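You operate a simulated robot arm through the tools that you are given. There is no shell and no other tool. Be economical: measure what you need, move in short steps, check, and stop when the job is done.

Carry out the task below with a simulated two-armed robot. There is one attempt and no reset: what you move stays moved.

TASK
Find the focus of the blue lens: slide the card till the spot is a dot.
Fine: lens clamped in seat 29 before the wide beam goes on; brake on again at the end.
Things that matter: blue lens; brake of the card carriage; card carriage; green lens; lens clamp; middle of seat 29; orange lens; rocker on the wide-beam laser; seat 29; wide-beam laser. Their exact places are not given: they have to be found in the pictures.

Only the result counts: the job must be done as asked and must still hold three seconds after the hand-in. Knocking over, shifting, dropping, spilling or breaking anything else fails it.

THE ROBOT
Two 7-joint arms with three-finger grippers on one trunk, on a base that drives. Base frame: it is fixed to the floor where the robot stands at the start and does not move with it; the origin is under the middle of the robot, x ahead of it, y to its left, z up; the surface under the hand at the start is at about z = 850. Lengths are in mm, angles in degrees, forces in N, time in s.
The left shoulder is at the start at [30, 124, 1083], the right one opposite. With the tool pointing down near the work surface each hand reaches from about 100 to 780 mm from the robot's upright axis, wherever it stands, measured 20 degrees to its own side. Places, roughly: brake of the card carriage [500, -400, 900]; card carriage [600, -200, 900]; lens clamp [500, -100, 900]; middle of seat 29 [600, -100, 800]; rocker on the wide-beam laser [600, 100, 1000]; seat 29 [600, -100, 900]; wide-beam laser [600, 100, 900]. Payload 2.2 kg a hand.
The tool frame of a hand sits at the grasp point between the pads (the TCP): z along the fingers, y along the line on which they close. The tips reach 28 mm beyond it. Largest opening 102 mm; the body of the gripper starts 71 mm behind the TCP.
Orientation is told as [roll, pitch, yaw] about the base's x, y, z axes, in that order, counted from this pose: with the fingers straight down and closing along the base's y, the tool's x points along the base's -x, its y along +y and its z along -z.

THE INTERFACE
- The arms move only by the tool send_rows. It takes "left_deltas", "right_deltas" or both (then of equal length, played together; a hand with none holds still); each is one flat list of numbers, 7 for each row, row after row: the shift along the tool's x, y, z in units of 30 mm (1.0 is 30 mm), then the turn, a rotation vector about the tool's x, y, z in units of 5 degrees (1.0 is 5 degrees), then the finger opening in mm, from 0 to 102. In form: [dx, dy, dz, rx, ry, rz, fingers, dx, dy, dz, rx, ry, rz, fingers, ...]. A call has 1 to 10 rows; each row shifts and turns the commanded pose from where the row before left it, along the tool's axes as they then stand. A call with a number of a shift or a turn outside -1 to 1 is refused whole. Each row takes 0.2 s and may step no farther than 50 mm and 8.6 degrees from the row before; otherwise, or with a gripper value out of range, the whole call is refused. A pose out of reach is approached as far as the arm can. The call stops where the force on the tool passes 40 N (or 10 N more than at its start, if that is more) or the arm is blocked; 0.2 s more then pass. Each finger halts on what it meets, pressing with about 38 N; the grip force reading is that of the motor and also rises with nothing between the fingers. The clock runs only during rows and for 0.2 s after the last one: add rows that do not move to give the fingers time. It gives the time, the measured TCP pose, the force on the tool (base axes), the opening and the grip force at its end, in the units of the frame above (readings bear some noise), with the torque about the TCP (base axes, N m) and any sound that the robot's microphone picked up, and new pictures: "pictures" is both (left out), scene, wrist or none (wrist: the cameras of the hands that moved).
- Cameras (640 x 400 px; columns grow to the right, rows downward): "scene" is now at [44.8, 4.6, 1795]; the picture's right is [0.06, -1.00, 0.00], its down [-0.80, -0.05, -0.60] and it looks along [0.60, 0.03, -0.80] (base axes); focal length 287 px, centre (320, 200). "left" rides on the left gripper at [72, 38, -86] in its tool frame; the picture's right is [-0.47, 0.89, 0.00], its down [-0.60, -0.32, -0.73] and it looks along [-0.65, -0.34, 0.68] (tool axes); focal length 256 px, centre (320, 200). "right" rides on the right gripper at [69, 44, -86] in its tool frame; the picture's right is [-0.53, 0.85, 0.00], its down [-0.58, -0.36, -0.73] and it looks along [-0.62, -0.39, 0.68] (tool axes); focal length 256 px, centre (320, 200).
- raise_lower(by): slides the trunk up (or, below 0, down) by that many mm; the arms and the scene camera ride with it, the base frame stays. It gives what a move gives, with no picture.
- drive_base(legs): drives the robot by 1 to 6 legs, each [ahead, left, turn to the left] in mm, mm and degrees, along the robot's own axes; the way and the turn of a leg run together, so that a leg with both is an arc; at most 1500 mm and 180 degrees a leg. The arms and the cameras ride along, it lands a little off, and it stops where it bumps. It gives what a move gives, and a new picture of the scene camera.
- head_to(pan, tilt): turns the head with the scene camera to pan (to the left, within 143 degrees either way) and tilt (down, from -29 to 69), counted from straight ahead of the robot. It gives what a move gives, and a new picture of the scene camera.
- probe_pixels(camera, pixels): for up to 12 pixels [column, row] of the newest picture of that camera ("zoom" is the newest enlarged one), the place [x, y, z] in the base frame of the surface seen there, good to about 2 mm. The clock stands still meanwhile.
- enlarge(camera, box): a new picture of the part [left, top, right, bottom] of that camera's present view, enlarged. The clock stands still meanwhile.
- hand_in(): hands the job in; it is judged then, once.

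Keep the steps short. Do not move on a guess: measure, check each grasp and each placing, and mend mistakes. In all there are 80 turns and 260 pictures (those below and enlarged ones count). Leave the grippers open and the arms clear of the work at the hand-in unless told otherwise, and finish with a single line.

The tools are called after "Emit:" as a command line: name --argument value ..., lists and objects as JSON in quotes. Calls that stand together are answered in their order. send_rows: Moves the arms, as the interface text tells. Its arguments: {"type":"object","properties":{"left_deltas":{"type":"array","items":{"type":"number"}},"right_deltas":{"type":"array","items":{"type":"number"}},"pictures":{"type":"string","enum":["both","scene","wrist","none"]}},"required":[]} The other tools are called the same way: raise_lower (by) slides the trunk up or down; drive_base (legs) drives the base; head_to (pan, tilt) turns the head that bears the scene camera; probe_pixels (camera, pixels) gives the place of the surface under pixels of a picture; enlarge (camera, box) takes an enlarged picture of a part of a camera's view; hand_in () hands the job in.

At the start:

```text
clock: 0.0
left_ee_pos: [612.7, 149.2, 1280.8]
left_tool_rot: [-0.1, 0.0, 0.0]
left_ft_force: [1.0, -0.2, -0.2]
left_wrist_torque: [0.04, -0.01, 0.01]
left_width: 102.0
left_finger_force: 0.0
right_ee_pos: [428.4, -244.9, 1273.2]
right_tool_rot: [0.0, 0.0, 0.0]
right_ft_force: [0.0, 0.1, -0.1]
right_wrist_torque: [0.02, -0.01, 0.0]
right_width: 102.2
right_finger_force: 0.0
trunk travel left (down, up): [-325.0, 215.0]
robot x, y, heading: [-1.8, 3.0, -0.0]
head pan, tilt: [3.3, 52.8]
```

scene: 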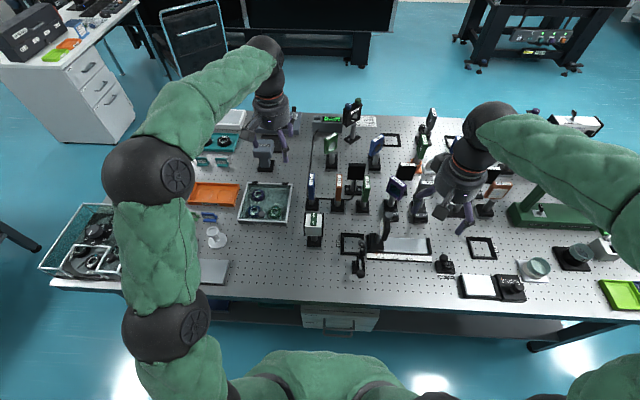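
right: 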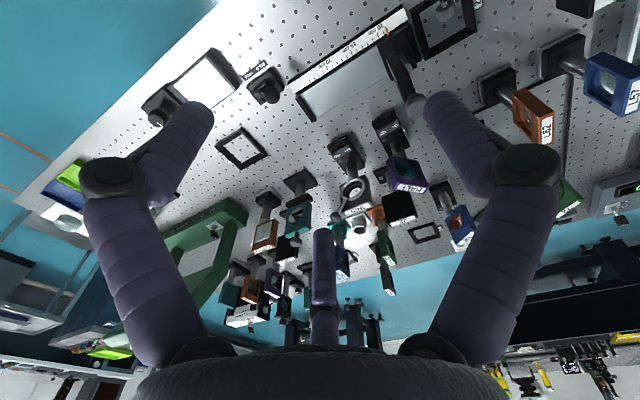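
left: 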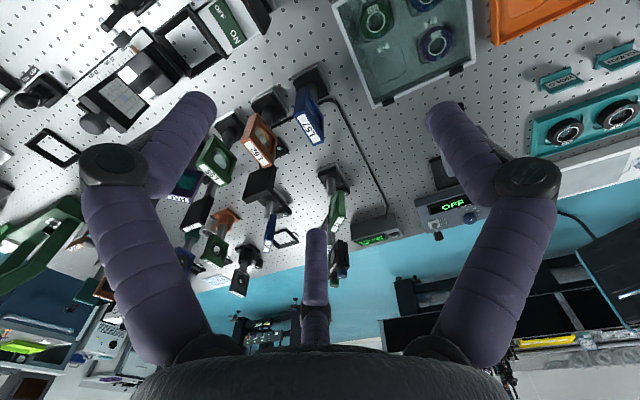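

I see an optics table with many parts. First I enlarge several parts of the scene view to find the lenses, the seat, the laser and the card carriage.

Emit:
enlarge --camera "scene" --box '[180, 170, 340, 270]'

Emit:
enlarge --camera "scene" --box '[320, 190, 540, 310]'

Emit:
enlarge --camera "left" --box '[0, 0, 320, 200]'

Emit:
enlarge --camera "right" --box '[130, 0, 450, 200]'

```text
4.00 times, centred on (260, 220) of scene
```

zoom: 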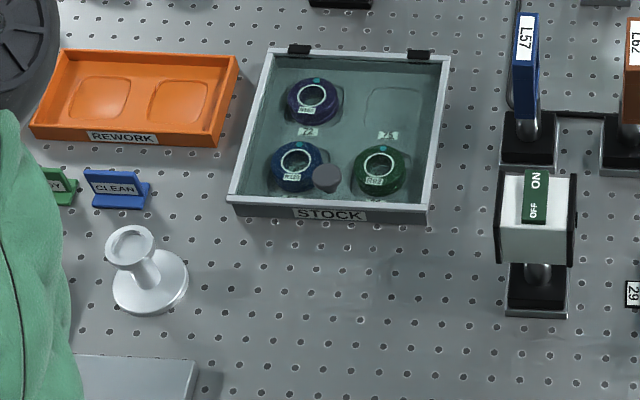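

```text
2.91 times, centred on (430, 250) of scene
```

zoom: 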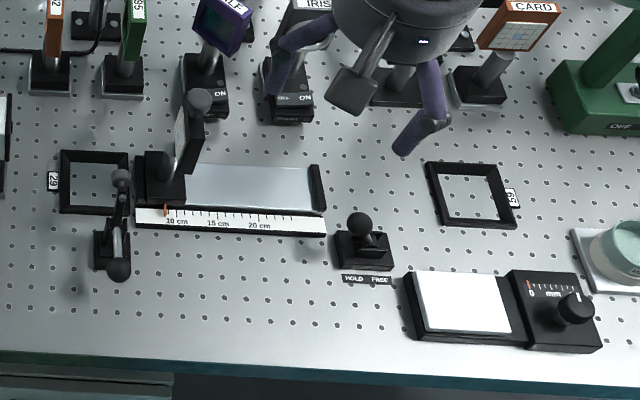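

```text
2.00 times, centred on (160, 100) of left
```

zoom: 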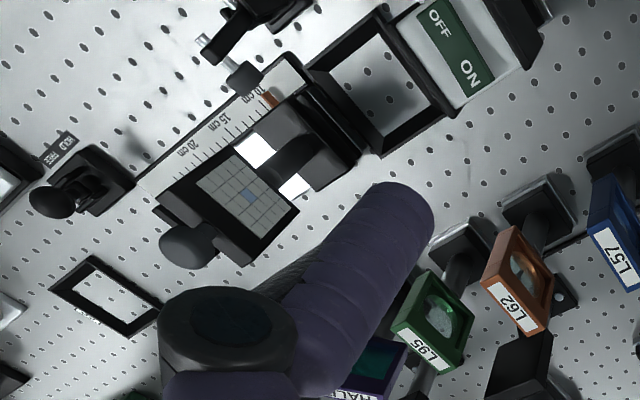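

```text
2.00 times, centred on (290, 100) of right
```

zoom: 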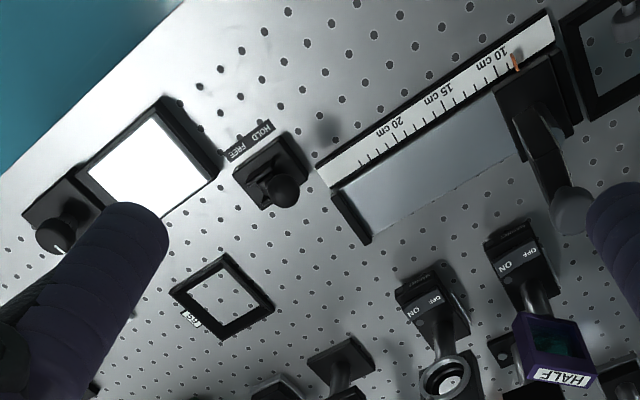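

The candidates are L57 (blue), L62 (orange) and L95 (green). Seat 29 is a square frame, with a lever clamp in front of it, then the card rail with its HOLD/FREE brake. I enlarge more closely to probe them.

Emit:
enlarge --camera "scene" --box '[290, 160, 450, 260]'

Emit:
probe_pixels --camera "zoom" --pixels '[[86, 60], [70, 120], [84, 175], [95, 160], [205, 300]]'

Emit:
enlarge --camera "scene" --box '[300, 210, 460, 310]'

```text
4.00 times, centred on (370, 210) of scene
```

zoom: 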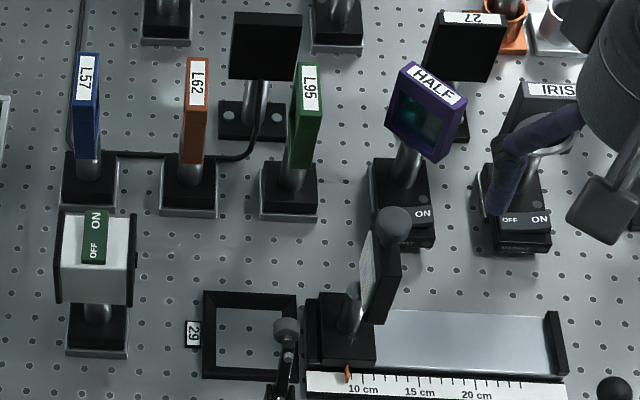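

```text
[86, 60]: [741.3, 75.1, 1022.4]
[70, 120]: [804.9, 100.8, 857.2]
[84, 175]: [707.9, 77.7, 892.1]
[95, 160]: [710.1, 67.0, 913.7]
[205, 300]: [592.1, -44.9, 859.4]
```

```text
4.00 times, centred on (380, 260) of scene
```

zoom: 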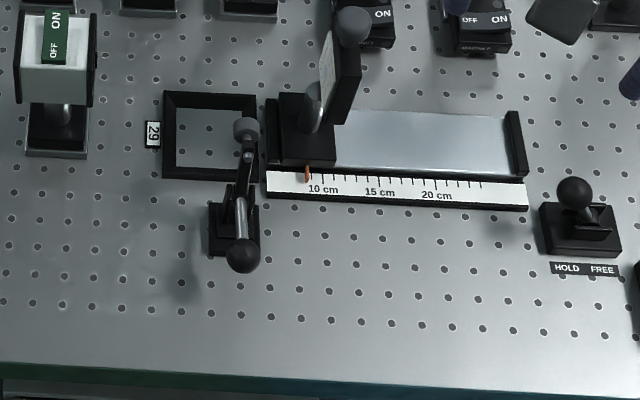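

Now I measure the geometry: lens, seat, clamp, card and brake.

Emit:
probe_pixels --camera "zoom" --pixels '[[165, 94], [253, 95], [166, 175], [250, 177], [205, 130], [246, 128], [248, 160], [240, 210], [242, 253], [215, 245], [352, 25], [340, 100]]'

Emit:
probe_pixels --camera "zoom" --pixels '[[575, 192], [588, 225], [552, 247], [612, 247], [305, 150], [308, 172], [55, 40], [56, 20], [54, 58], [30, 50], [90, 50], [60, 140]]'

Emit:
enlarge --camera "scene" --box '[295, 160, 375, 210]'

Emit:
probe_pixels --camera "zoom" --pixels '[[115, 115], [148, 115], [118, 225], [133, 220], [136, 255], [95, 300], [75, 335], [175, 340], [130, 310], [360, 130], [85, 265], [170, 265]]'

```text
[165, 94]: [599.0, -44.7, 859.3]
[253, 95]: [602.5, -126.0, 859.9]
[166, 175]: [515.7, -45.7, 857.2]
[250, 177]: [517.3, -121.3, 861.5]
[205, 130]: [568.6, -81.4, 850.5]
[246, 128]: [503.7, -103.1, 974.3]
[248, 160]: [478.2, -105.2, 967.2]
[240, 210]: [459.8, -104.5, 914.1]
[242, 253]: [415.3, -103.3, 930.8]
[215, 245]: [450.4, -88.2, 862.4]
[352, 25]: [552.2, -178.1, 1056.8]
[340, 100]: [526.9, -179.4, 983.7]
```

```text
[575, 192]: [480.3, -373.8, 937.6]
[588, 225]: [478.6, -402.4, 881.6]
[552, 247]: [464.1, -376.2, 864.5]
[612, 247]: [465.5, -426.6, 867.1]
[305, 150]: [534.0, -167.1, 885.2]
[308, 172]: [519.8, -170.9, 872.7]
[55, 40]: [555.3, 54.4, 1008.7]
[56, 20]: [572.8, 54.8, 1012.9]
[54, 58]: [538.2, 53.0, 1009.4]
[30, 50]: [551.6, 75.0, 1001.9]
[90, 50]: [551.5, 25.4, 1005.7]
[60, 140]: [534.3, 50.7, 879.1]
```

```text
8.00 times, centred on (335, 185) of scene
```

zoom: 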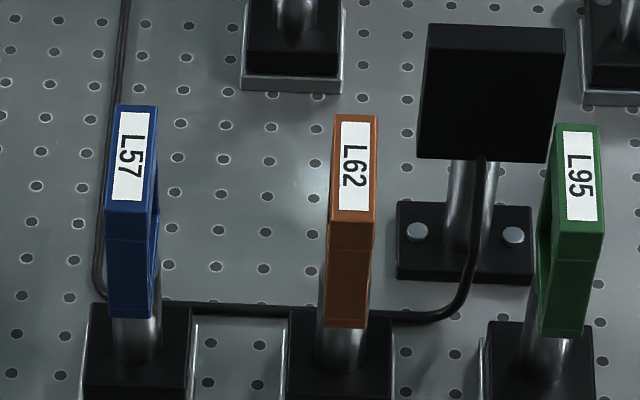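

```text
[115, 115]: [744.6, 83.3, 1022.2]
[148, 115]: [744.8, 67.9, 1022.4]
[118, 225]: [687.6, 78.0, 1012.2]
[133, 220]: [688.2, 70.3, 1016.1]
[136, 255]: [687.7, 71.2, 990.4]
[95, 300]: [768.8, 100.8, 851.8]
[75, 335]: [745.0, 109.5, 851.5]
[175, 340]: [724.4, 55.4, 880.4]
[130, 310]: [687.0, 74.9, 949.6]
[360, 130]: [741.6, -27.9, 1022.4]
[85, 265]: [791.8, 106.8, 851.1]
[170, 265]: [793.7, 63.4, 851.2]
```

Plate of L57: x 687–745, y 67–82, top z 1022. Next I measure its base and the seat opening.

Emit:
enlarge --camera "scene" --box '[295, 190, 375, 240]'

Emit:
probe_pixels --camera "zoom" --pixels '[[90, 68], [188, 70], [80, 150], [182, 153], [77, 166], [180, 168], [295, 155], [380, 160], [110, 80], [118, 62]]'

Emit:
enlarge --camera "scene" --box '[332, 225, 396, 265]'

Emit:
probe_pixels --camera "zoom" --pixels '[[85, 80], [320, 85], [95, 110], [285, 115], [97, 285], [220, 290], [120, 120], [95, 270], [310, 150], [84, 310]]'

Emit:
enlarge --camera "left" --box '[60, 0, 280, 138]'

```text
8.00 times, centred on (335, 215) of scene
```

zoom: 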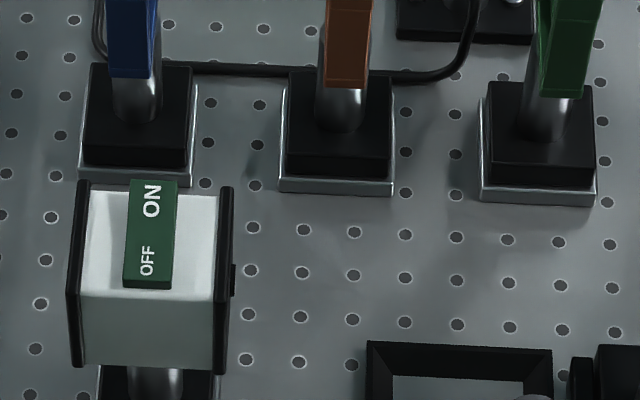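

```text
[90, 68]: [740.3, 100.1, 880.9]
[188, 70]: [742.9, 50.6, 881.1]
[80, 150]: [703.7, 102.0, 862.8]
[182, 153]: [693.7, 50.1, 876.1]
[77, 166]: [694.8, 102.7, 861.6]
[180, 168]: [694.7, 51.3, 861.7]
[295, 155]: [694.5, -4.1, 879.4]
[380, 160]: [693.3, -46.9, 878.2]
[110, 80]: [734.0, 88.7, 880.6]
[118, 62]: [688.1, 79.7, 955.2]
```

```text
10.00 times, centred on (364, 245) of scene
```

zoom: 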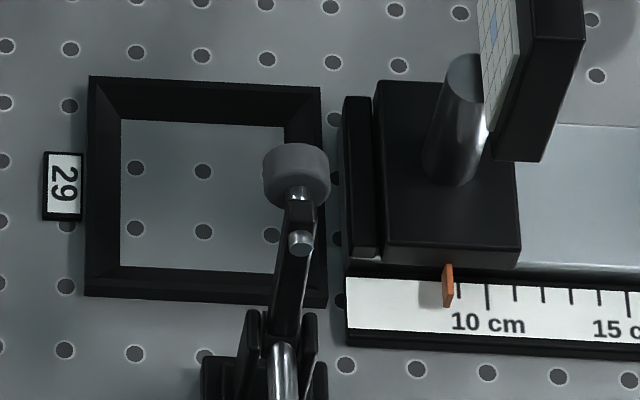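

```text
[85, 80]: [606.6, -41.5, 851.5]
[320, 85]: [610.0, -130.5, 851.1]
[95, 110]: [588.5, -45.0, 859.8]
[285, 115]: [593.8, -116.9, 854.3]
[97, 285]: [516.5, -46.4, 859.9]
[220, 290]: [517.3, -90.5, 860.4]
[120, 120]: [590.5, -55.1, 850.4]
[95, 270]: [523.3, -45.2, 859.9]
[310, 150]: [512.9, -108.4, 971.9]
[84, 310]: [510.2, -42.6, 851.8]
```

```text
2.90 times, centred on (170, 69) of left
```

zoom: 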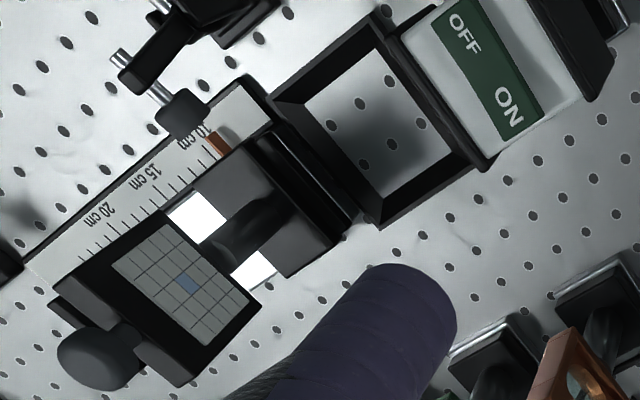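

The lens base is about 52 mm square at centre ≈ (718, 76), and the seat pocket is about 62 mm with centre ≈ (558, −86). I turn the left hand by −90° so it can grip the plate by its x edges, well above the parts.

Emit:
send_rows --left_deltas '[0, 0, 0, 0, 0, 1, 102, 0, 0, 0, 0, 0, 1, 102, 0, 0, 0, 0, 0, 1, 102, 0, 0, 0, 0, 0, 1, 102, 0, 0, 0, 0, 0, 1, 102, 0, 0, 0, 0, 0, 1, 102, 0, 0, 0, 0, 0, 1, 102, 0, 0, 0, 0, 0, 1, 102, 0, 0, 0, 0, 0, 1, 102]' --pictures "none"

Emit:
send_rows --left_deltas '[0, 0, 0, 0, 0, 1, 102, 0, 0, 0, 0, 0, 1, 102, 0, 0, 0, 0, 0, 1, 102, 0, 0, 0, 0, 0, 1, 102, 0, 0, 0, 0, 0, 1, 102, 0, 0, 0, 0, 0, 1, 102, 0, 0, 0, 0, 0, 1, 102, 0, 0, 0, 0, 0, 1, 102, 0, 0, 0, 0, 0, 1, 102]' --pictures "both"

```text
clock: 2.0
left_ee_pos: [609.4, 150.4, 1280.7]
left_tool_rot: [0.0, 0.0, -45.1]
left_ft_force: [-0.1, 0.0, 0.1]
left_wrist_torque: [0.0, 0.0, 0.03]
left_width: 101.8
left_finger_force: 0.0
right_ee_pos: [428.5, -244.2, 1271.5]
right_tool_rot: [0.0, -0.1, -0.1]
right_ft_force: [-0.1, 0.1, 0.7]
right_wrist_torque: [0.0, -0.02, 0.0]
right_width: 101.8
right_finger_force: 0.0
trunk travel left (down, up): [-325.0, 215.0]
robot x, y, heading: [2.8, -2.8, -0.2]
head pan, tilt: [3.3, 52.8]
```

```text
clock: 4.0
left_ee_pos: [611.1, 150.1, 1282.0]
left_tool_rot: [-0.1, -0.1, -90.1]
left_ft_force: [-0.7, -0.4, 0.2]
left_wrist_torque: [-0.02, 0.04, 0.01]
left_width: 102.3
left_finger_force: 0.0
right_ee_pos: [428.5, -245.5, 1272.3]
right_tool_rot: [-0.1, 0.0, 0.0]
right_ft_force: [0.0, -0.3, 0.4]
right_wrist_torque: [0.0, 0.04, -0.01]
right_width: 101.9
right_finger_force: 0.0
trunk travel left (down, up): [-325.0, 215.0]
robot x, y, heading: [-0.8, 0.3, -0.2]
head pan, tilt: [3.3, 52.8]
```

scene: 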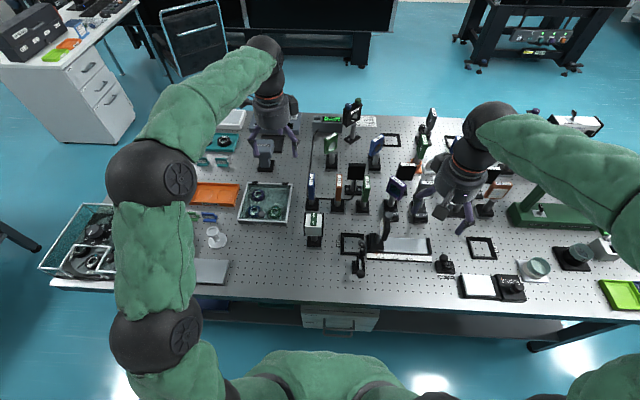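
left: 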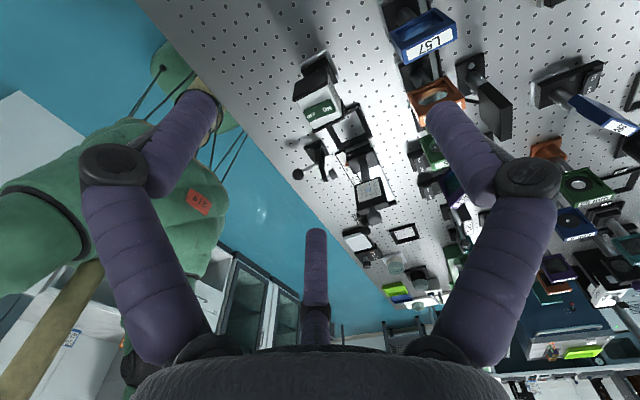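

The turn worked. At this yaw, tool x is base +y and tool y is base +x. I move above L57 to about (716, 75, 1150).

Emit:
send_rows --left_deltas '[-0.5, 0.7, 0.87, 0, 0, 0, 102, -0.5, 0.7, 0.87, 0, 0, 0, 102, -0.5, 0.7, 0.87, 0, 0, 0, 102, -0.5, 0.7, 0.87, 0, 0, 0, 102, -0.5, 0.7, 0.87, 0, 0, 0, 102, 0, 0, 0, 0, 0, 0, 102]'

```text
clock: 5.4
left_ee_pos: [714.7, 75.6, 1151.1]
left_tool_rot: [0.1, -0.1, -90.0]
left_ft_force: [0.3, 0.0, -0.3]
left_wrist_torque: [-0.01, -0.03, 0.03]
left_width: 102.1
left_finger_force: 0.1
right_ee_pos: [428.3, -244.6, 1272.3]
right_tool_rot: [0.0, 0.1, 0.1]
right_ft_force: [0.1, -0.6, 0.0]
right_wrist_torque: [0.01, -0.03, -0.03]
right_width: 102.0
right_finger_force: 0.0
trunk travel left (down, up): [-325.0, 215.0]
robot x, y, heading: [2.5, 2.3, 0.2]
head pan, tilt: [3.3, 52.8]
```

scene: 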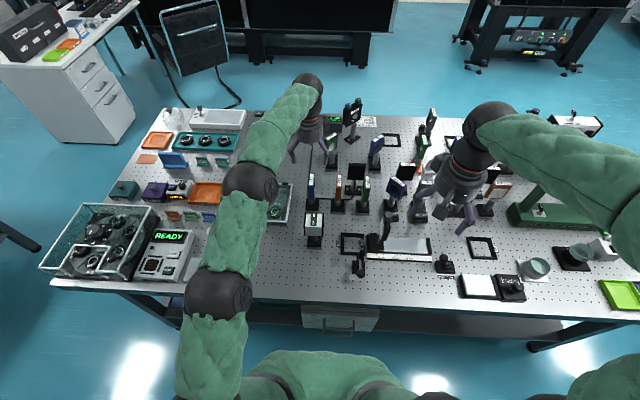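
left: 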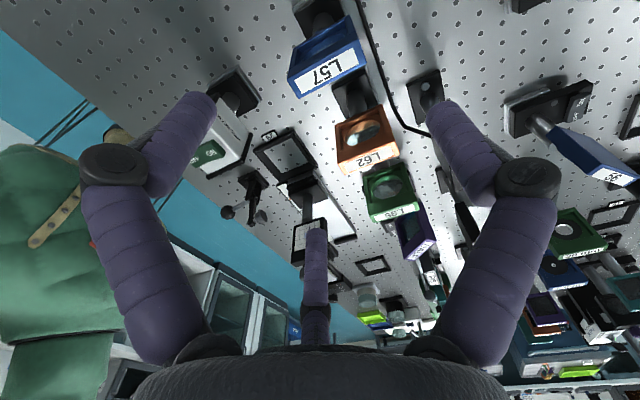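

I probe the top edge of L57 through the left camera to get its exact centre.

Emit:
probe_pixels --camera "left" --pixels '[[297, 91], [364, 60], [300, 83], [360, 52], [356, 42], [292, 76], [330, 72], [345, 18]]'

Emit:
enlarge --camera "left" --box '[260, 0, 420, 100]'

```text
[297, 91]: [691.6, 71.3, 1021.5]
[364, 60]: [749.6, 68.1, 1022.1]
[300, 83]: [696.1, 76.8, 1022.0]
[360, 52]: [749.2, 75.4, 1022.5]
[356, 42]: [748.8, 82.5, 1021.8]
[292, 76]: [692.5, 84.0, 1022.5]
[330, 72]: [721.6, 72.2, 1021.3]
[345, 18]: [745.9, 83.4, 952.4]
```

```text
4.00 times, centred on (340, 50) of left
```

zoom: 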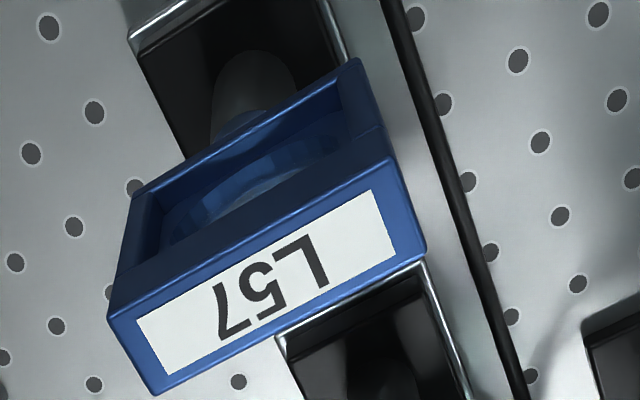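

The plate centre is (720, 76), top at 1022. I go down to TCP z ≈ 1016, so the tips reach about 988, then close gently in steps.

Emit:
send_rows --left_deltas '[0, 0.16, 0, 0, 0, 0, 102, 0, 0, 0.9, 0, 0, 0, 102, 0, 0, 0.9, 0, 0, 0, 102, 0, 0, 0.9, 0, 0, 0, 102, 0, 0, 0.9, 0, 0, 0, 102, 0, 0, 0.9, 0, 0, 0, 102, 0, 0, 0, 0, 0, 0, 102]' --pictures "both"

```text
clock: 7.0
left_ee_pos: [721.5, 75.5, 1015.5]
left_tool_rot: [0.0, -0.1, -90.0]
left_ft_force: [-0.5, 0.4, -0.7]
left_wrist_torque: [0.0, -0.03, -0.05]
left_width: 101.9
left_finger_force: 0.0
right_ee_pos: [428.2, -245.0, 1273.5]
right_tool_rot: [-0.1, -0.1, 0.0]
right_ft_force: [-0.2, -0.6, 0.9]
right_wrist_torque: [0.01, -0.02, 0.03]
right_width: 102.1
right_finger_force: 0.1
trunk travel left (down, up): [-325.0, 215.0]
robot x, y, heading: [2.7, -1.0, -0.0]
head pan, tilt: [3.3, 52.8]
```

scene: 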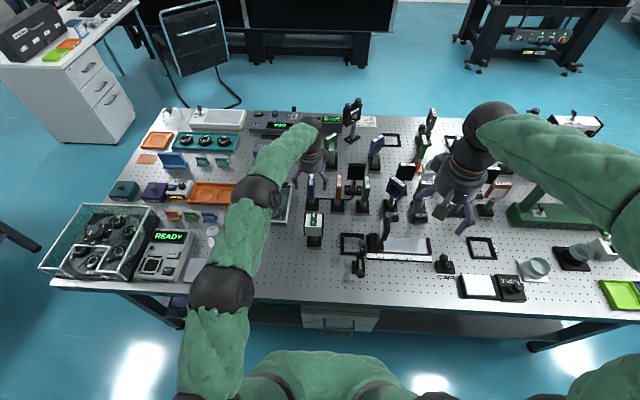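
left: 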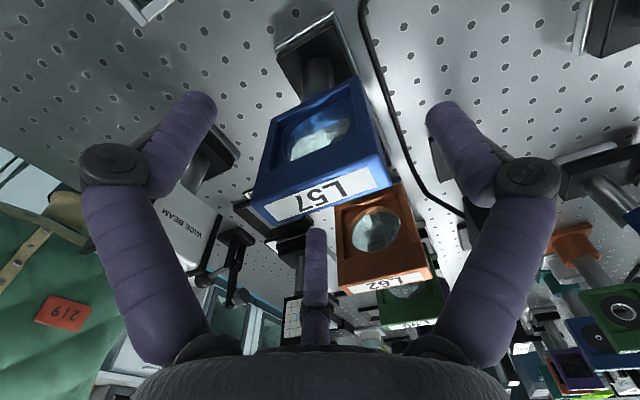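

The plate is centred between the fingers. I close and hold.

Emit:
send_rows --left_deltas '[0, 0, 0, 0, 0, 0, 80, 0, 0, 0, 0, 0, 0, 66, 0, 0, 0, 0, 0, 0, 56, 0, 0, 0, 0, 0, 0, 45, 0, 0, 0, 0, 0, 0, 45]' --pictures "wrist"

```text
clock: 8.2
left_ee_pos: [722.4, 75.1, 1014.7]
left_tool_rot: [0.0, -0.1, -90.0]
left_ft_force: [1.4, -1.1, 0.5]
left_wrist_torque: [0.0, -0.05, 0.04]
left_width: 45.7
left_finger_force: 1.1
right_ee_pos: [429.5, -245.4, 1273.4]
right_tool_rot: [0.0, 0.1, 0.0]
right_ft_force: [0.1, -0.6, -0.4]
right_wrist_torque: [0.0, 0.05, 0.0]
right_width: 102.1
right_finger_force: 0.0
trunk travel left (down, up): [-325.0, 215.0]
robot x, y, heading: [0.6, 0.8, -0.2]
head pan, tilt: [3.3, 52.8]
```

left: 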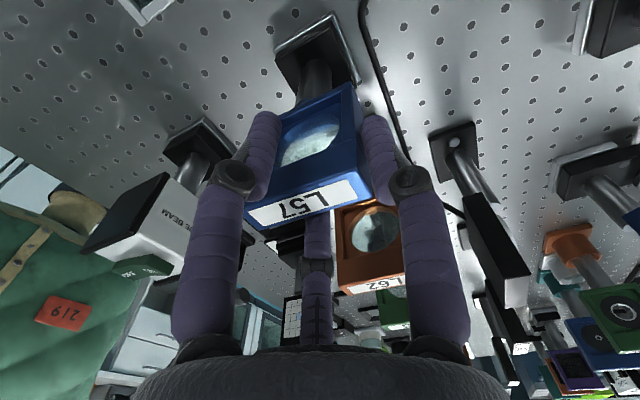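

Width reads 45.7 with hardly any force, so I command a full close and see.

Emit:
send_rows --left_deltas '[0, 0, 0, 0, 0, 0, 30, 0, 0, 0, 0, 0, 0, 20, 0, 0, 0, 0, 0, 0, 20]' --pictures "wrist"

Emit:
enlarge --camera "left" --box '[220, 70, 420, 230]'

```text
clock: 9.0
left_ee_pos: [722.6, 74.9, 1016.1]
left_tool_rot: [0.0, -0.1, -89.9]
left_ft_force: [2.2, -1.7, 2.2]
left_wrist_torque: [-0.1, -0.08, 0.0]
left_width: 24.7
left_finger_force: 38.0
right_ee_pos: [428.5, -245.3, 1273.3]
right_tool_rot: [0.1, -0.1, 0.1]
right_ft_force: [-0.4, 0.3, 0.5]
right_wrist_torque: [0.0, -0.01, -0.01]
right_width: 102.0
right_finger_force: 0.1
trunk travel left (down, up): [-325.0, 215.0]
robot x, y, heading: [-1.0, -1.9, 0.0]
head pan, tilt: [3.3, 52.8]
```

left: 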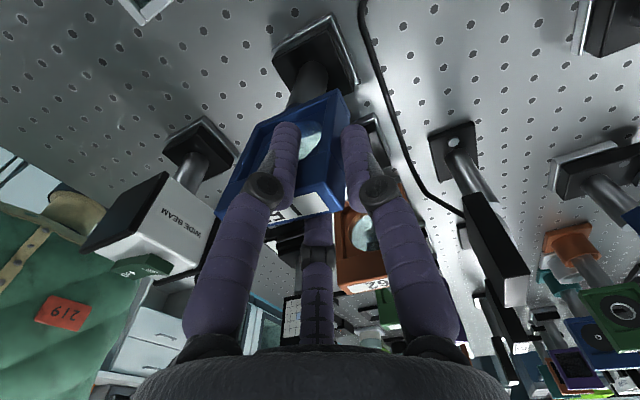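

```text
2.50 times, centred on (320, 150) of left
```

zoom: 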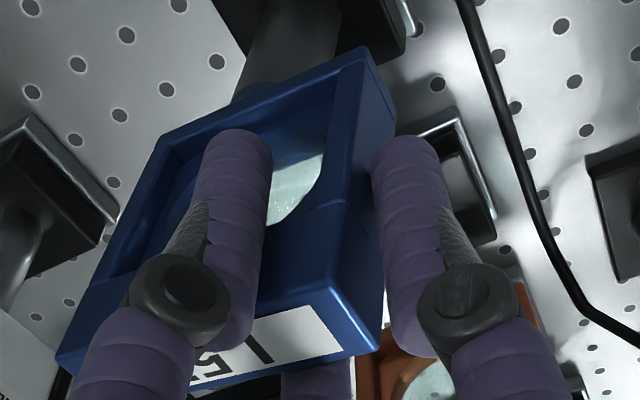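

The fingers have not gripped the edges: one passed in front of the plate and the lens was pushed a little. The hand seems to have three fingers. I look from the scene camera before undoing anything.

Emit:
enlarge --camera "scene" --box '[280, 120, 376, 220]'

Emit:
enlarge --camera "scene" --box '[400, 90, 560, 240]'

Emit:
enlarge --camera "right" --box '[80, 80, 560, 380]'

Emit:
probe_pixels --camera "left" --pixels '[[285, 140], [352, 140], [318, 225], [265, 190], [375, 190], [317, 270], [305, 200], [325, 200], [230, 185], [335, 110]]'

```text
4.00 times, centred on (328, 170) of scene
```

zoom: 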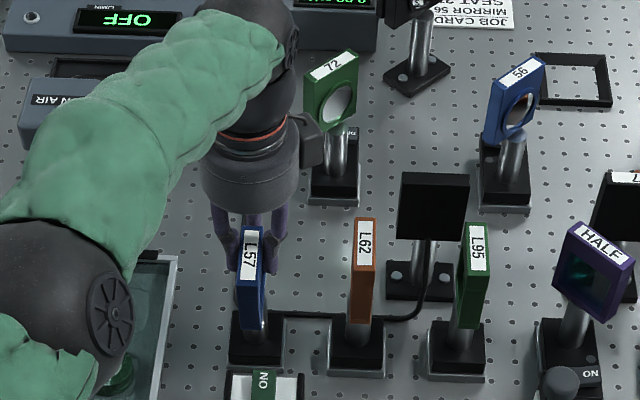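

```text
2.67 times, centred on (480, 165) of scene
```

zoom: 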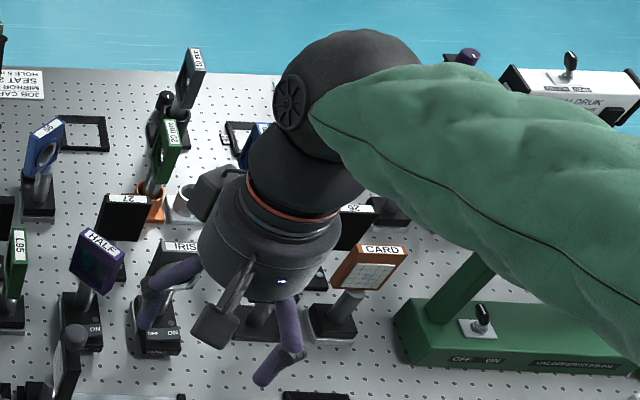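

```text
1.33 times, centred on (320, 230) of right
```

zoom: 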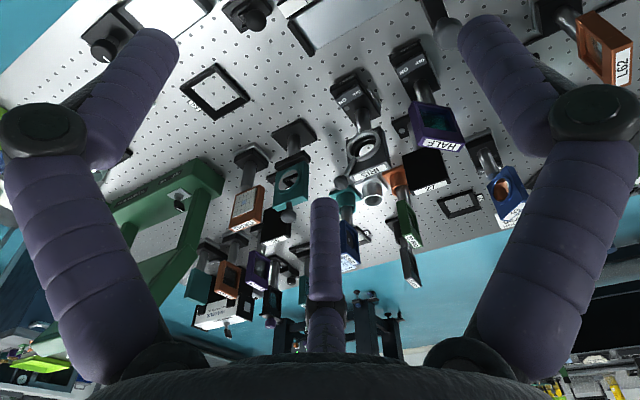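

```text
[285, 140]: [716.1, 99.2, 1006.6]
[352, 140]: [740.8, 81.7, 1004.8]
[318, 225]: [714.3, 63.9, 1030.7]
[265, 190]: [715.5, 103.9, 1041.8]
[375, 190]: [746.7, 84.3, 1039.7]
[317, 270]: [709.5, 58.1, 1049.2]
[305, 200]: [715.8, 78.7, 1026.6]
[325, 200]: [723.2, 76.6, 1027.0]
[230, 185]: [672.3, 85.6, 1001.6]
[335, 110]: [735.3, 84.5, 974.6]
```

So the hand has one finger on the tool +y side and two on the −y side. Gripping the thin plate across its faces at yaw 0 fits that layout. I open, rise and turn back by +90°.

Emit:
send_rows --left_deltas '[0, 0, 0, 0, 0, 0, 60, 0, 0, 0, 0, 0, 0, 90, 0, 0, 0, 0, 0, 0, 102, 0, 0, 0, 0, 0, 0, 102, 0, 0, -0.9, 0, 0, 0, 102, 0, 0, -0.9, 0, 0, 0, 102, 0, 0, -0.9, 0, 0, 0, 102, 0, 0, -0.9, 0, 0, 0, 102]' --pictures "wrist"

Emit:
enlarge --camera "scene" --box '[295, 160, 375, 240]'

```text
clock: 10.8
left_ee_pos: [721.3, 73.8, 1124.5]
left_tool_rot: [0.1, 0.0, -90.0]
left_ft_force: [0.1, 0.2, 0.2]
left_wrist_torque: [0.01, 0.03, 0.0]
left_width: 102.1
left_finger_force: 0.1
right_ee_pos: [428.7, -246.3, 1273.7]
right_tool_rot: [0.0, 0.0, 0.0]
right_ft_force: [-0.5, 0.3, -0.5]
right_wrist_torque: [-0.03, 0.0, 0.0]
right_width: 102.3
right_finger_force: 0.1
trunk travel left (down, up): [-325.0, 215.0]
robot x, y, heading: [-1.8, 3.2, 0.1]
head pan, tilt: [3.3, 52.8]
```

left: 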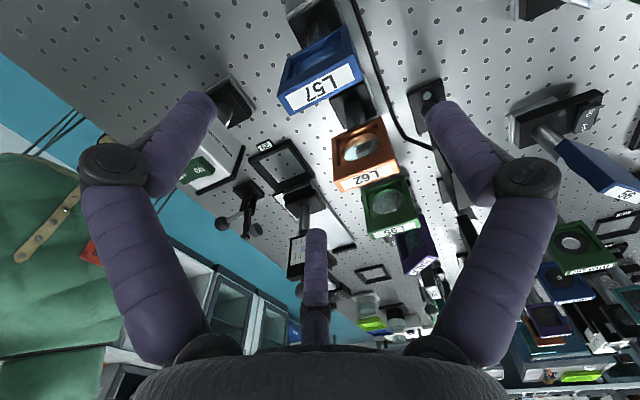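

```text
5.00 times, centred on (335, 200) of scene
```

zoom: 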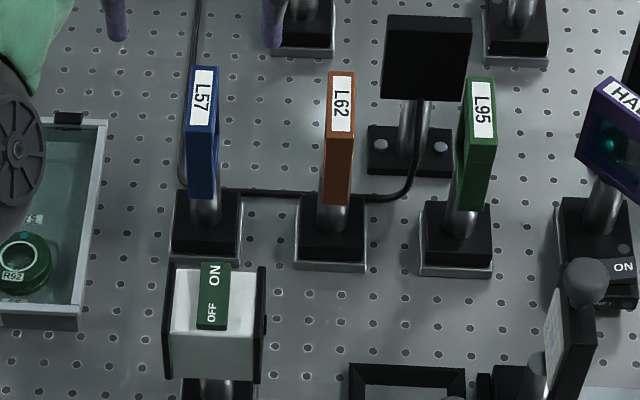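

The lens still stands upright, so I turn back to yaw 0 up here.

Emit:
send_rows --left_deltas '[0, 0, -0.8, 0, 0, -1, 102, 0, 0, -0.8, 0, 0, -1, 102, 0, 0, 0, 0, 0, -1, 102, 0, 0, 0, 0, 0, -1, 102, 0, 0, 0, 0, 0, -1, 102, 0, 0, 0, 0, 0, -1, 102, 0, 0, 0, 0, 0, -1, 102, 0, 0, 0, 0, 0, -1, 102, 0, 0, 0, 0, 0, -1, 102]' --pictures "none"

Emit:
send_rows --left_deltas '[0, 0, 0, 0, 0, -1, 102, 0, 0, 0, 0, 0, -1, 102, 0, 0, 0, 0, 0, -1, 102, 0, 0, 0, 0, 0, -1, 102, 0, 0, 0, 0, 0, -1, 102, 0, 0, 0, 0, 0, -1, 102, 0, 0, 0, 0, 0, -1, 102, 0, 0, 0, 0, 0, -1, 102, 0, 0, 0, 0, 0, -1, 102]' --pictures "both"

Emit:
enlarge --camera "scene" --box '[290, 160, 350, 220]'

```text
clock: 12.8
left_ee_pos: [721.3, 74.4, 1172.4]
left_tool_rot: [-0.1, -0.1, -45.0]
left_ft_force: [0.7, 0.3, -0.4]
left_wrist_torque: [0.01, -0.01, -0.01]
left_width: 102.0
left_finger_force: 0.1
right_ee_pos: [429.1, -246.2, 1272.7]
right_tool_rot: [-0.1, 0.0, 0.0]
right_ft_force: [-0.6, 0.5, -0.5]
right_wrist_torque: [-0.02, -0.03, 0.0]
right_width: 101.9
right_finger_force: 0.0
trunk travel left (down, up): [-325.0, 215.0]
robot x, y, heading: [1.2, 1.1, -0.1]
head pan, tilt: [3.3, 52.8]
```

```text
clock: 14.8
left_ee_pos: [721.4, 75.8, 1171.7]
left_tool_rot: [0.0, 0.0, 0.0]
left_ft_force: [-0.6, 0.2, -0.2]
left_wrist_torque: [0.0, -0.02, 0.0]
left_width: 101.8
left_finger_force: 0.1
right_ee_pos: [427.5, -245.3, 1272.3]
right_tool_rot: [0.0, 0.0, 0.0]
right_ft_force: [-0.4, 0.4, 0.4]
right_wrist_torque: [0.01, -0.02, -0.03]
right_width: 102.2
right_finger_force: 0.0
trunk travel left (down, up): [-325.0, 215.0]
robot x, y, heading: [-1.2, -3.0, -0.1]
head pan, tilt: [3.3, 52.8]
```

scene: 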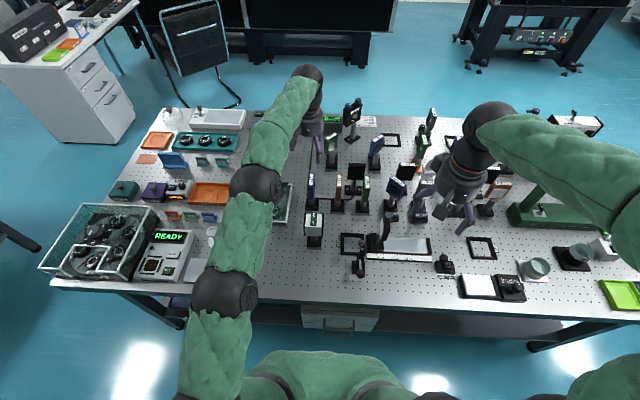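
left: 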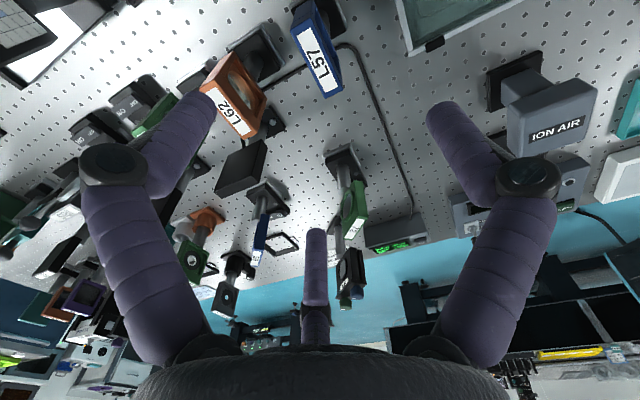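

```text
6.67 times, centred on (320, 190) of scene
```

zoom: 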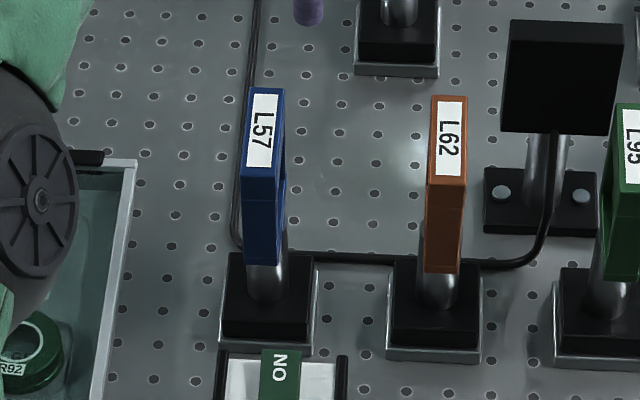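

I probe L57's top corners again, from the left camera and the scene zoom.

Emit:
probe_pixels --camera "left" --pixels '[[293, 28], [312, 15], [325, 95], [341, 85], [318, 60], [325, 35]]'

Emit:
probe_pixels --camera "zoom" --pixels '[[250, 92], [282, 92], [243, 178], [278, 178], [263, 130], [247, 258], [277, 262], [225, 335], [305, 345], [232, 258], [310, 258]]'

```text
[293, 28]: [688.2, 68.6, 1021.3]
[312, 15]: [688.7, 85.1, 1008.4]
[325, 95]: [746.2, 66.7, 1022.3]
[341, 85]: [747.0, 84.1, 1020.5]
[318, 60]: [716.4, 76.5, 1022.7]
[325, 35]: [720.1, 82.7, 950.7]
```

```text
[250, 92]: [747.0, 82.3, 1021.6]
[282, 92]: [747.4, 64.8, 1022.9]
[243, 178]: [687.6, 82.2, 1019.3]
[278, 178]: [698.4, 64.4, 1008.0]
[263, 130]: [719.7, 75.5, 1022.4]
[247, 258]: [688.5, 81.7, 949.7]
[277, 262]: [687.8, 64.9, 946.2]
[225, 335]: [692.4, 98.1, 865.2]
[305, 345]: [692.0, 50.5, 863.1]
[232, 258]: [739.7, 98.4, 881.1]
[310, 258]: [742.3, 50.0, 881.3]
```

The plate is still centred at (717.5, 75). I go down to TCP z ≈ 1024 at yaw 0.

Emit:
send_rows --left_deltas '[0.12, -0.03, 0.98, 0, 0, 0, 102, 0, 0, 0.98, 0, 0, 0, 102, 0, 0, 0.98, 0, 0, 0, 102, 0, 0, 0.98, 0, 0, 0, 102, 0, 0, 0.5, 0, 0, 0, 102, 0, 0, 0.5, 0, 0, 0, 102, 0, 0, 0, 0, 0, 0, 80, 0, 0, 0, 0, 0, 0, 60]' --pictures "both"

Emit:
enlarge --camera "scene" --box '[280, 140, 360, 220]'

```text
clock: 16.6
left_ee_pos: [719.5, 74.0, 1024.0]
left_tool_rot: [0.0, 0.0, 0.0]
left_ft_force: [-0.2, -0.4, 0.4]
left_wrist_torque: [0.02, 0.0, 0.0]
left_width: 60.0
left_finger_force: 0.0
right_ee_pos: [429.9, -246.0, 1272.1]
right_tool_rot: [0.0, 0.0, 0.1]
right_ft_force: [0.3, 0.2, 0.1]
right_wrist_torque: [-0.04, 0.02, 0.0]
right_width: 101.9
right_finger_force: 0.0
trunk travel left (down, up): [-325.0, 215.0]
robot x, y, heading: [3.1, -1.5, -0.0]
head pan, tilt: [3.3, 52.8]
```

scene: 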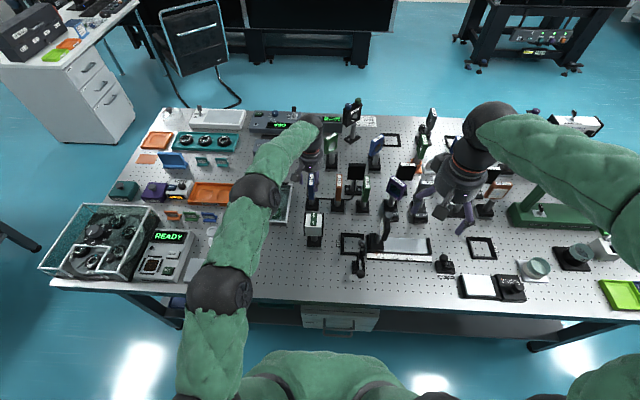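
left: 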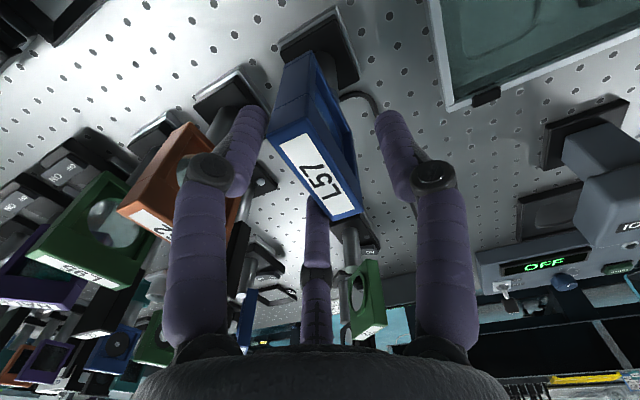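

```text
5.00 times, centred on (320, 180) of scene
```

zoom: 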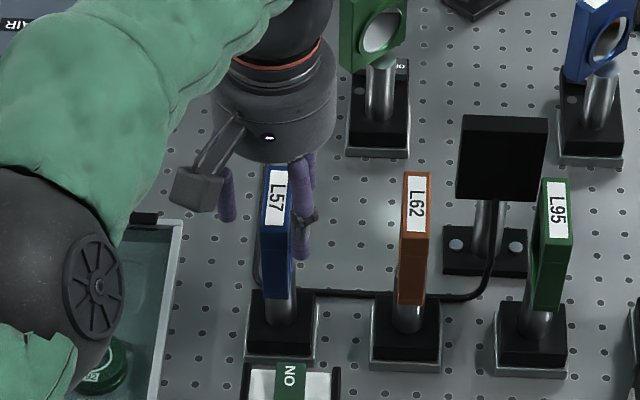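

The plate lies between the single +y finger and the two −y fingers. I close.

Emit:
send_rows --left_deltas '[0, 0, 0, 0, 0, 0, 40, 0, 0, 0, 0, 0, 0, 25, 0, 0, 0, 0, 0, 0, 15, 0, 0, 0, 0, 0, 0, 8, 0, 0, 0, 0, 0, 0, 5]' --pictures "wrist"

Emit:
enlarge --camera "scene" --box '[280, 140, 360, 220]'

```text
clock: 17.8
left_ee_pos: [719.2, 73.6, 1024.9]
left_tool_rot: [0.0, 0.1, 0.0]
left_ft_force: [-0.5, -2.3, 1.1]
left_wrist_torque: [-0.19, -0.09, -0.06]
left_width: 30.2
left_finger_force: 37.8
right_ee_pos: [428.6, -244.8, 1271.8]
right_tool_rot: [0.1, 0.0, 0.0]
right_ft_force: [0.9, -0.1, -0.4]
right_wrist_torque: [-0.01, 0.03, -0.02]
right_width: 102.1
right_finger_force: 0.0
trunk travel left (down, up): [-325.0, 215.0]
robot x, y, heading: [-4.6, 0.8, 0.0]
head pan, tilt: [3.3, 52.8]
```

left: 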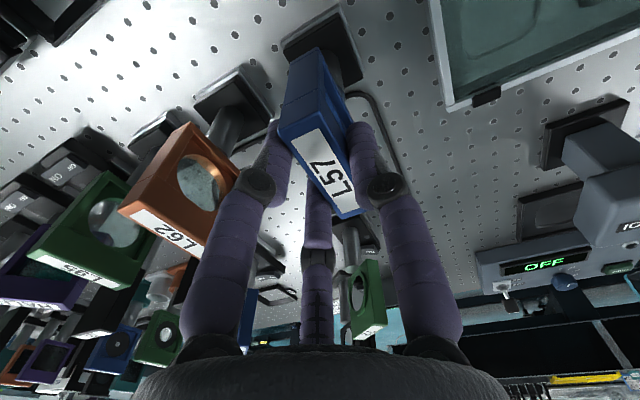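

```text
5.00 times, centred on (320, 180) of scene
```

zoom: 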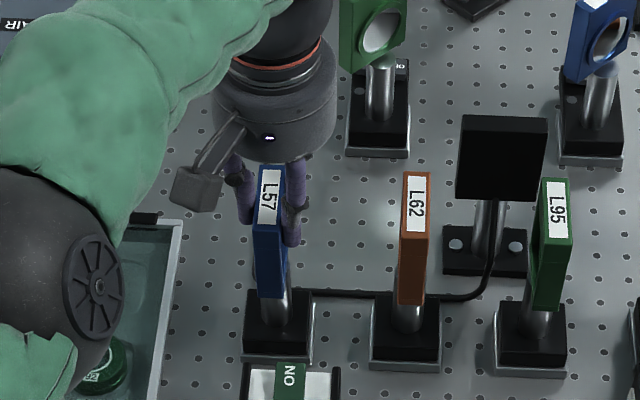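

The plate is held (width 30, 38 N). I lift 30 mm and check that it follows.

Emit:
send_rows --left_deltas '[0, 0, -0.3, 0, 0, 0, 5, 0, 0, -0.3, 0, 0, 0, 5, 0, 0, -0.4, 0, 0, 0, 5, 0, 0, 0, 0, 0, 0, 5]' --pictures "both"

Emit:
enlarge --camera "scene" --box '[280, 140, 360, 220]'

```text
clock: 18.8
left_ee_pos: [719.1, 73.5, 1053.8]
left_tool_rot: [0.0, 0.0, -0.1]
left_ft_force: [-0.1, -0.4, -4.9]
left_wrist_torque: [0.0, 0.02, 0.02]
left_width: 30.0
left_finger_force: 37.9
right_ee_pos: [430.0, -244.5, 1272.8]
right_tool_rot: [0.0, 0.0, -0.1]
right_ft_force: [0.1, -1.2, -0.4]
right_wrist_torque: [0.0, 0.0, -0.03]
right_width: 102.0
right_finger_force: 0.0
trunk travel left (down, up): [-325.0, 215.0]
robot x, y, heading: [1.0, -2.3, 0.3]
head pan, tilt: [3.3, 52.8]
```

scene: 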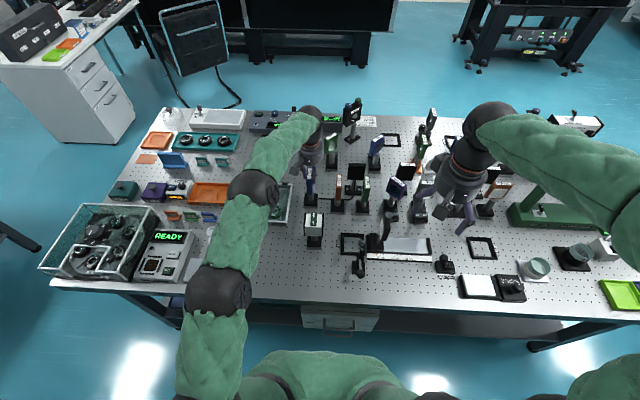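
left: 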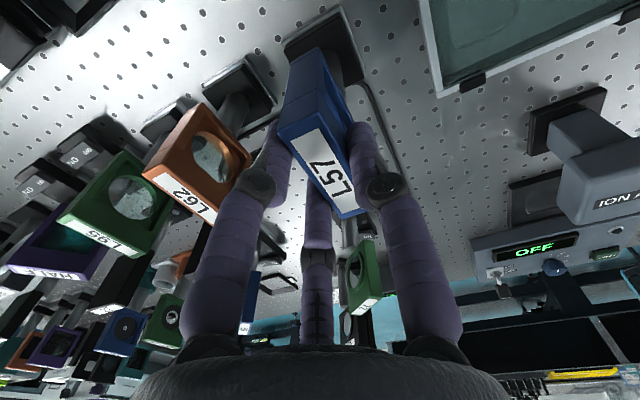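

```text
5.00 times, centred on (320, 180) of scene
```

zoom: 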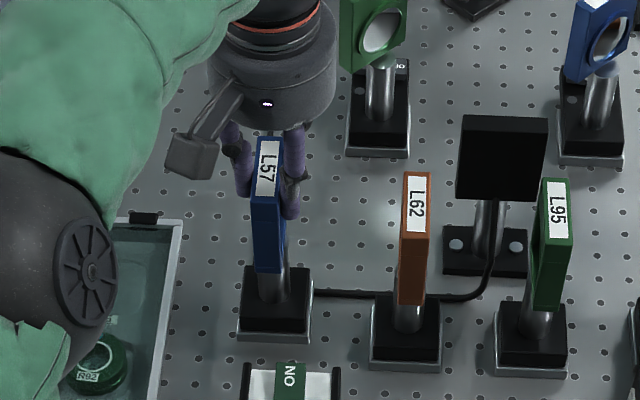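

The lens hangs upright (about 0.5 kg). I lift it above all the other parts, then move it above seat 29.

Emit:
send_rows --left_deltas '[0, 0, -0.9, 0, 0, 0, 5, 0, 0, -0.9, 0, 0, 0, 5, 0, 0, -0.9, 0, 0, 0, 5, 0, 0, -0.9, 0, 0, 0, 5, 0, 0, -0.9, 0, 0, 0, 5, 0, 0, -0.9, 0, 0, 0, 5, 0, 0, 0, 0, 0, 0, 5]' --pictures "none"

Emit:
send_rows --left_deltas '[0.89, -0.89, 0, 0, 0, 0, 5, 0.89, -0.89, 0, 0, 0, 0, 5, 0.89, -0.89, 0, 0, 0, 0, 5, 0.89, -0.89, 0, 0, 0, 0, 5, 0.89, -0.89, 0, 0, 0, 0, 5, 0.89, -0.89, 0, 0, 0, 0, 5, 0, 0, 0, 0, 0, 0, 5]' --pictures "both"

Emit:
enlarge --camera "scene" --box '[310, 160, 420, 270]'

```text
clock: 20.4
left_ee_pos: [717.1, 74.9, 1215.0]
left_tool_rot: [-0.2, 0.0, 0.1]
left_ft_force: [0.3, 0.8, -5.5]
left_wrist_torque: [-0.04, 0.01, -0.01]
left_width: 30.2
left_finger_force: 38.4
right_ee_pos: [428.6, -245.4, 1272.4]
right_tool_rot: [0.0, 0.0, 0.0]
right_ft_force: [0.3, -0.1, 0.4]
right_wrist_torque: [-0.02, 0.0, -0.03]
right_width: 102.1
right_finger_force: 0.1
trunk travel left (down, up): [-325.0, 215.0]
robot x, y, heading: [2.7, -1.9, -0.2]
head pan, tilt: [3.3, 52.8]
```

```text
clock: 22.0
left_ee_pos: [558.3, -83.7, 1214.7]
left_tool_rot: [-0.1, 0.0, 0.1]
left_ft_force: [0.5, -0.1, -4.8]
left_wrist_torque: [0.01, 0.02, 0.02]
left_width: 30.2
left_finger_force: 38.2
right_ee_pos: [430.5, -244.7, 1272.2]
right_tool_rot: [0.1, 0.1, 0.0]
right_ft_force: [1.1, 0.9, -0.1]
right_wrist_torque: [0.0, 0.02, 0.0]
right_width: 102.0
right_finger_force: 0.0
trunk travel left (down, up): [-325.0, 215.0]
robot x, y, heading: [3.4, 1.1, 0.1]
head pan, tilt: [3.3, 52.8]
```

scene: 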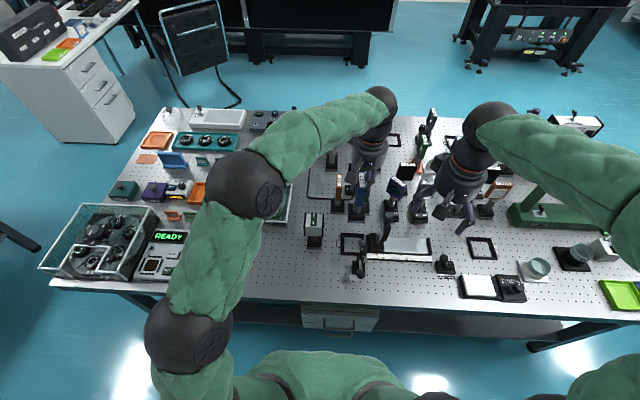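
left: 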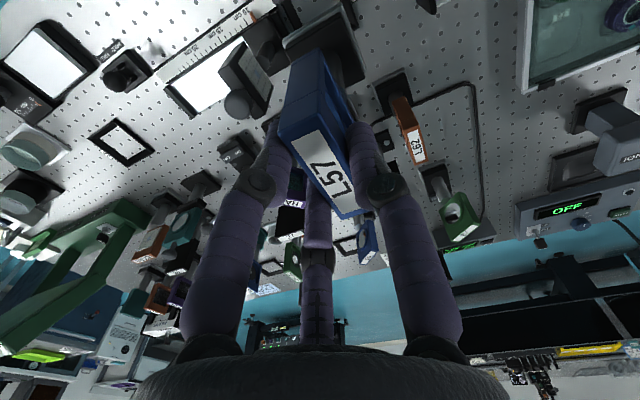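

```text
3.64 times, centred on (365, 215) of scene
```

zoom: 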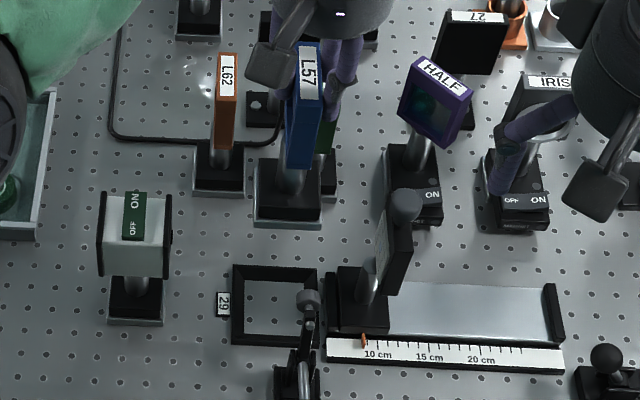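

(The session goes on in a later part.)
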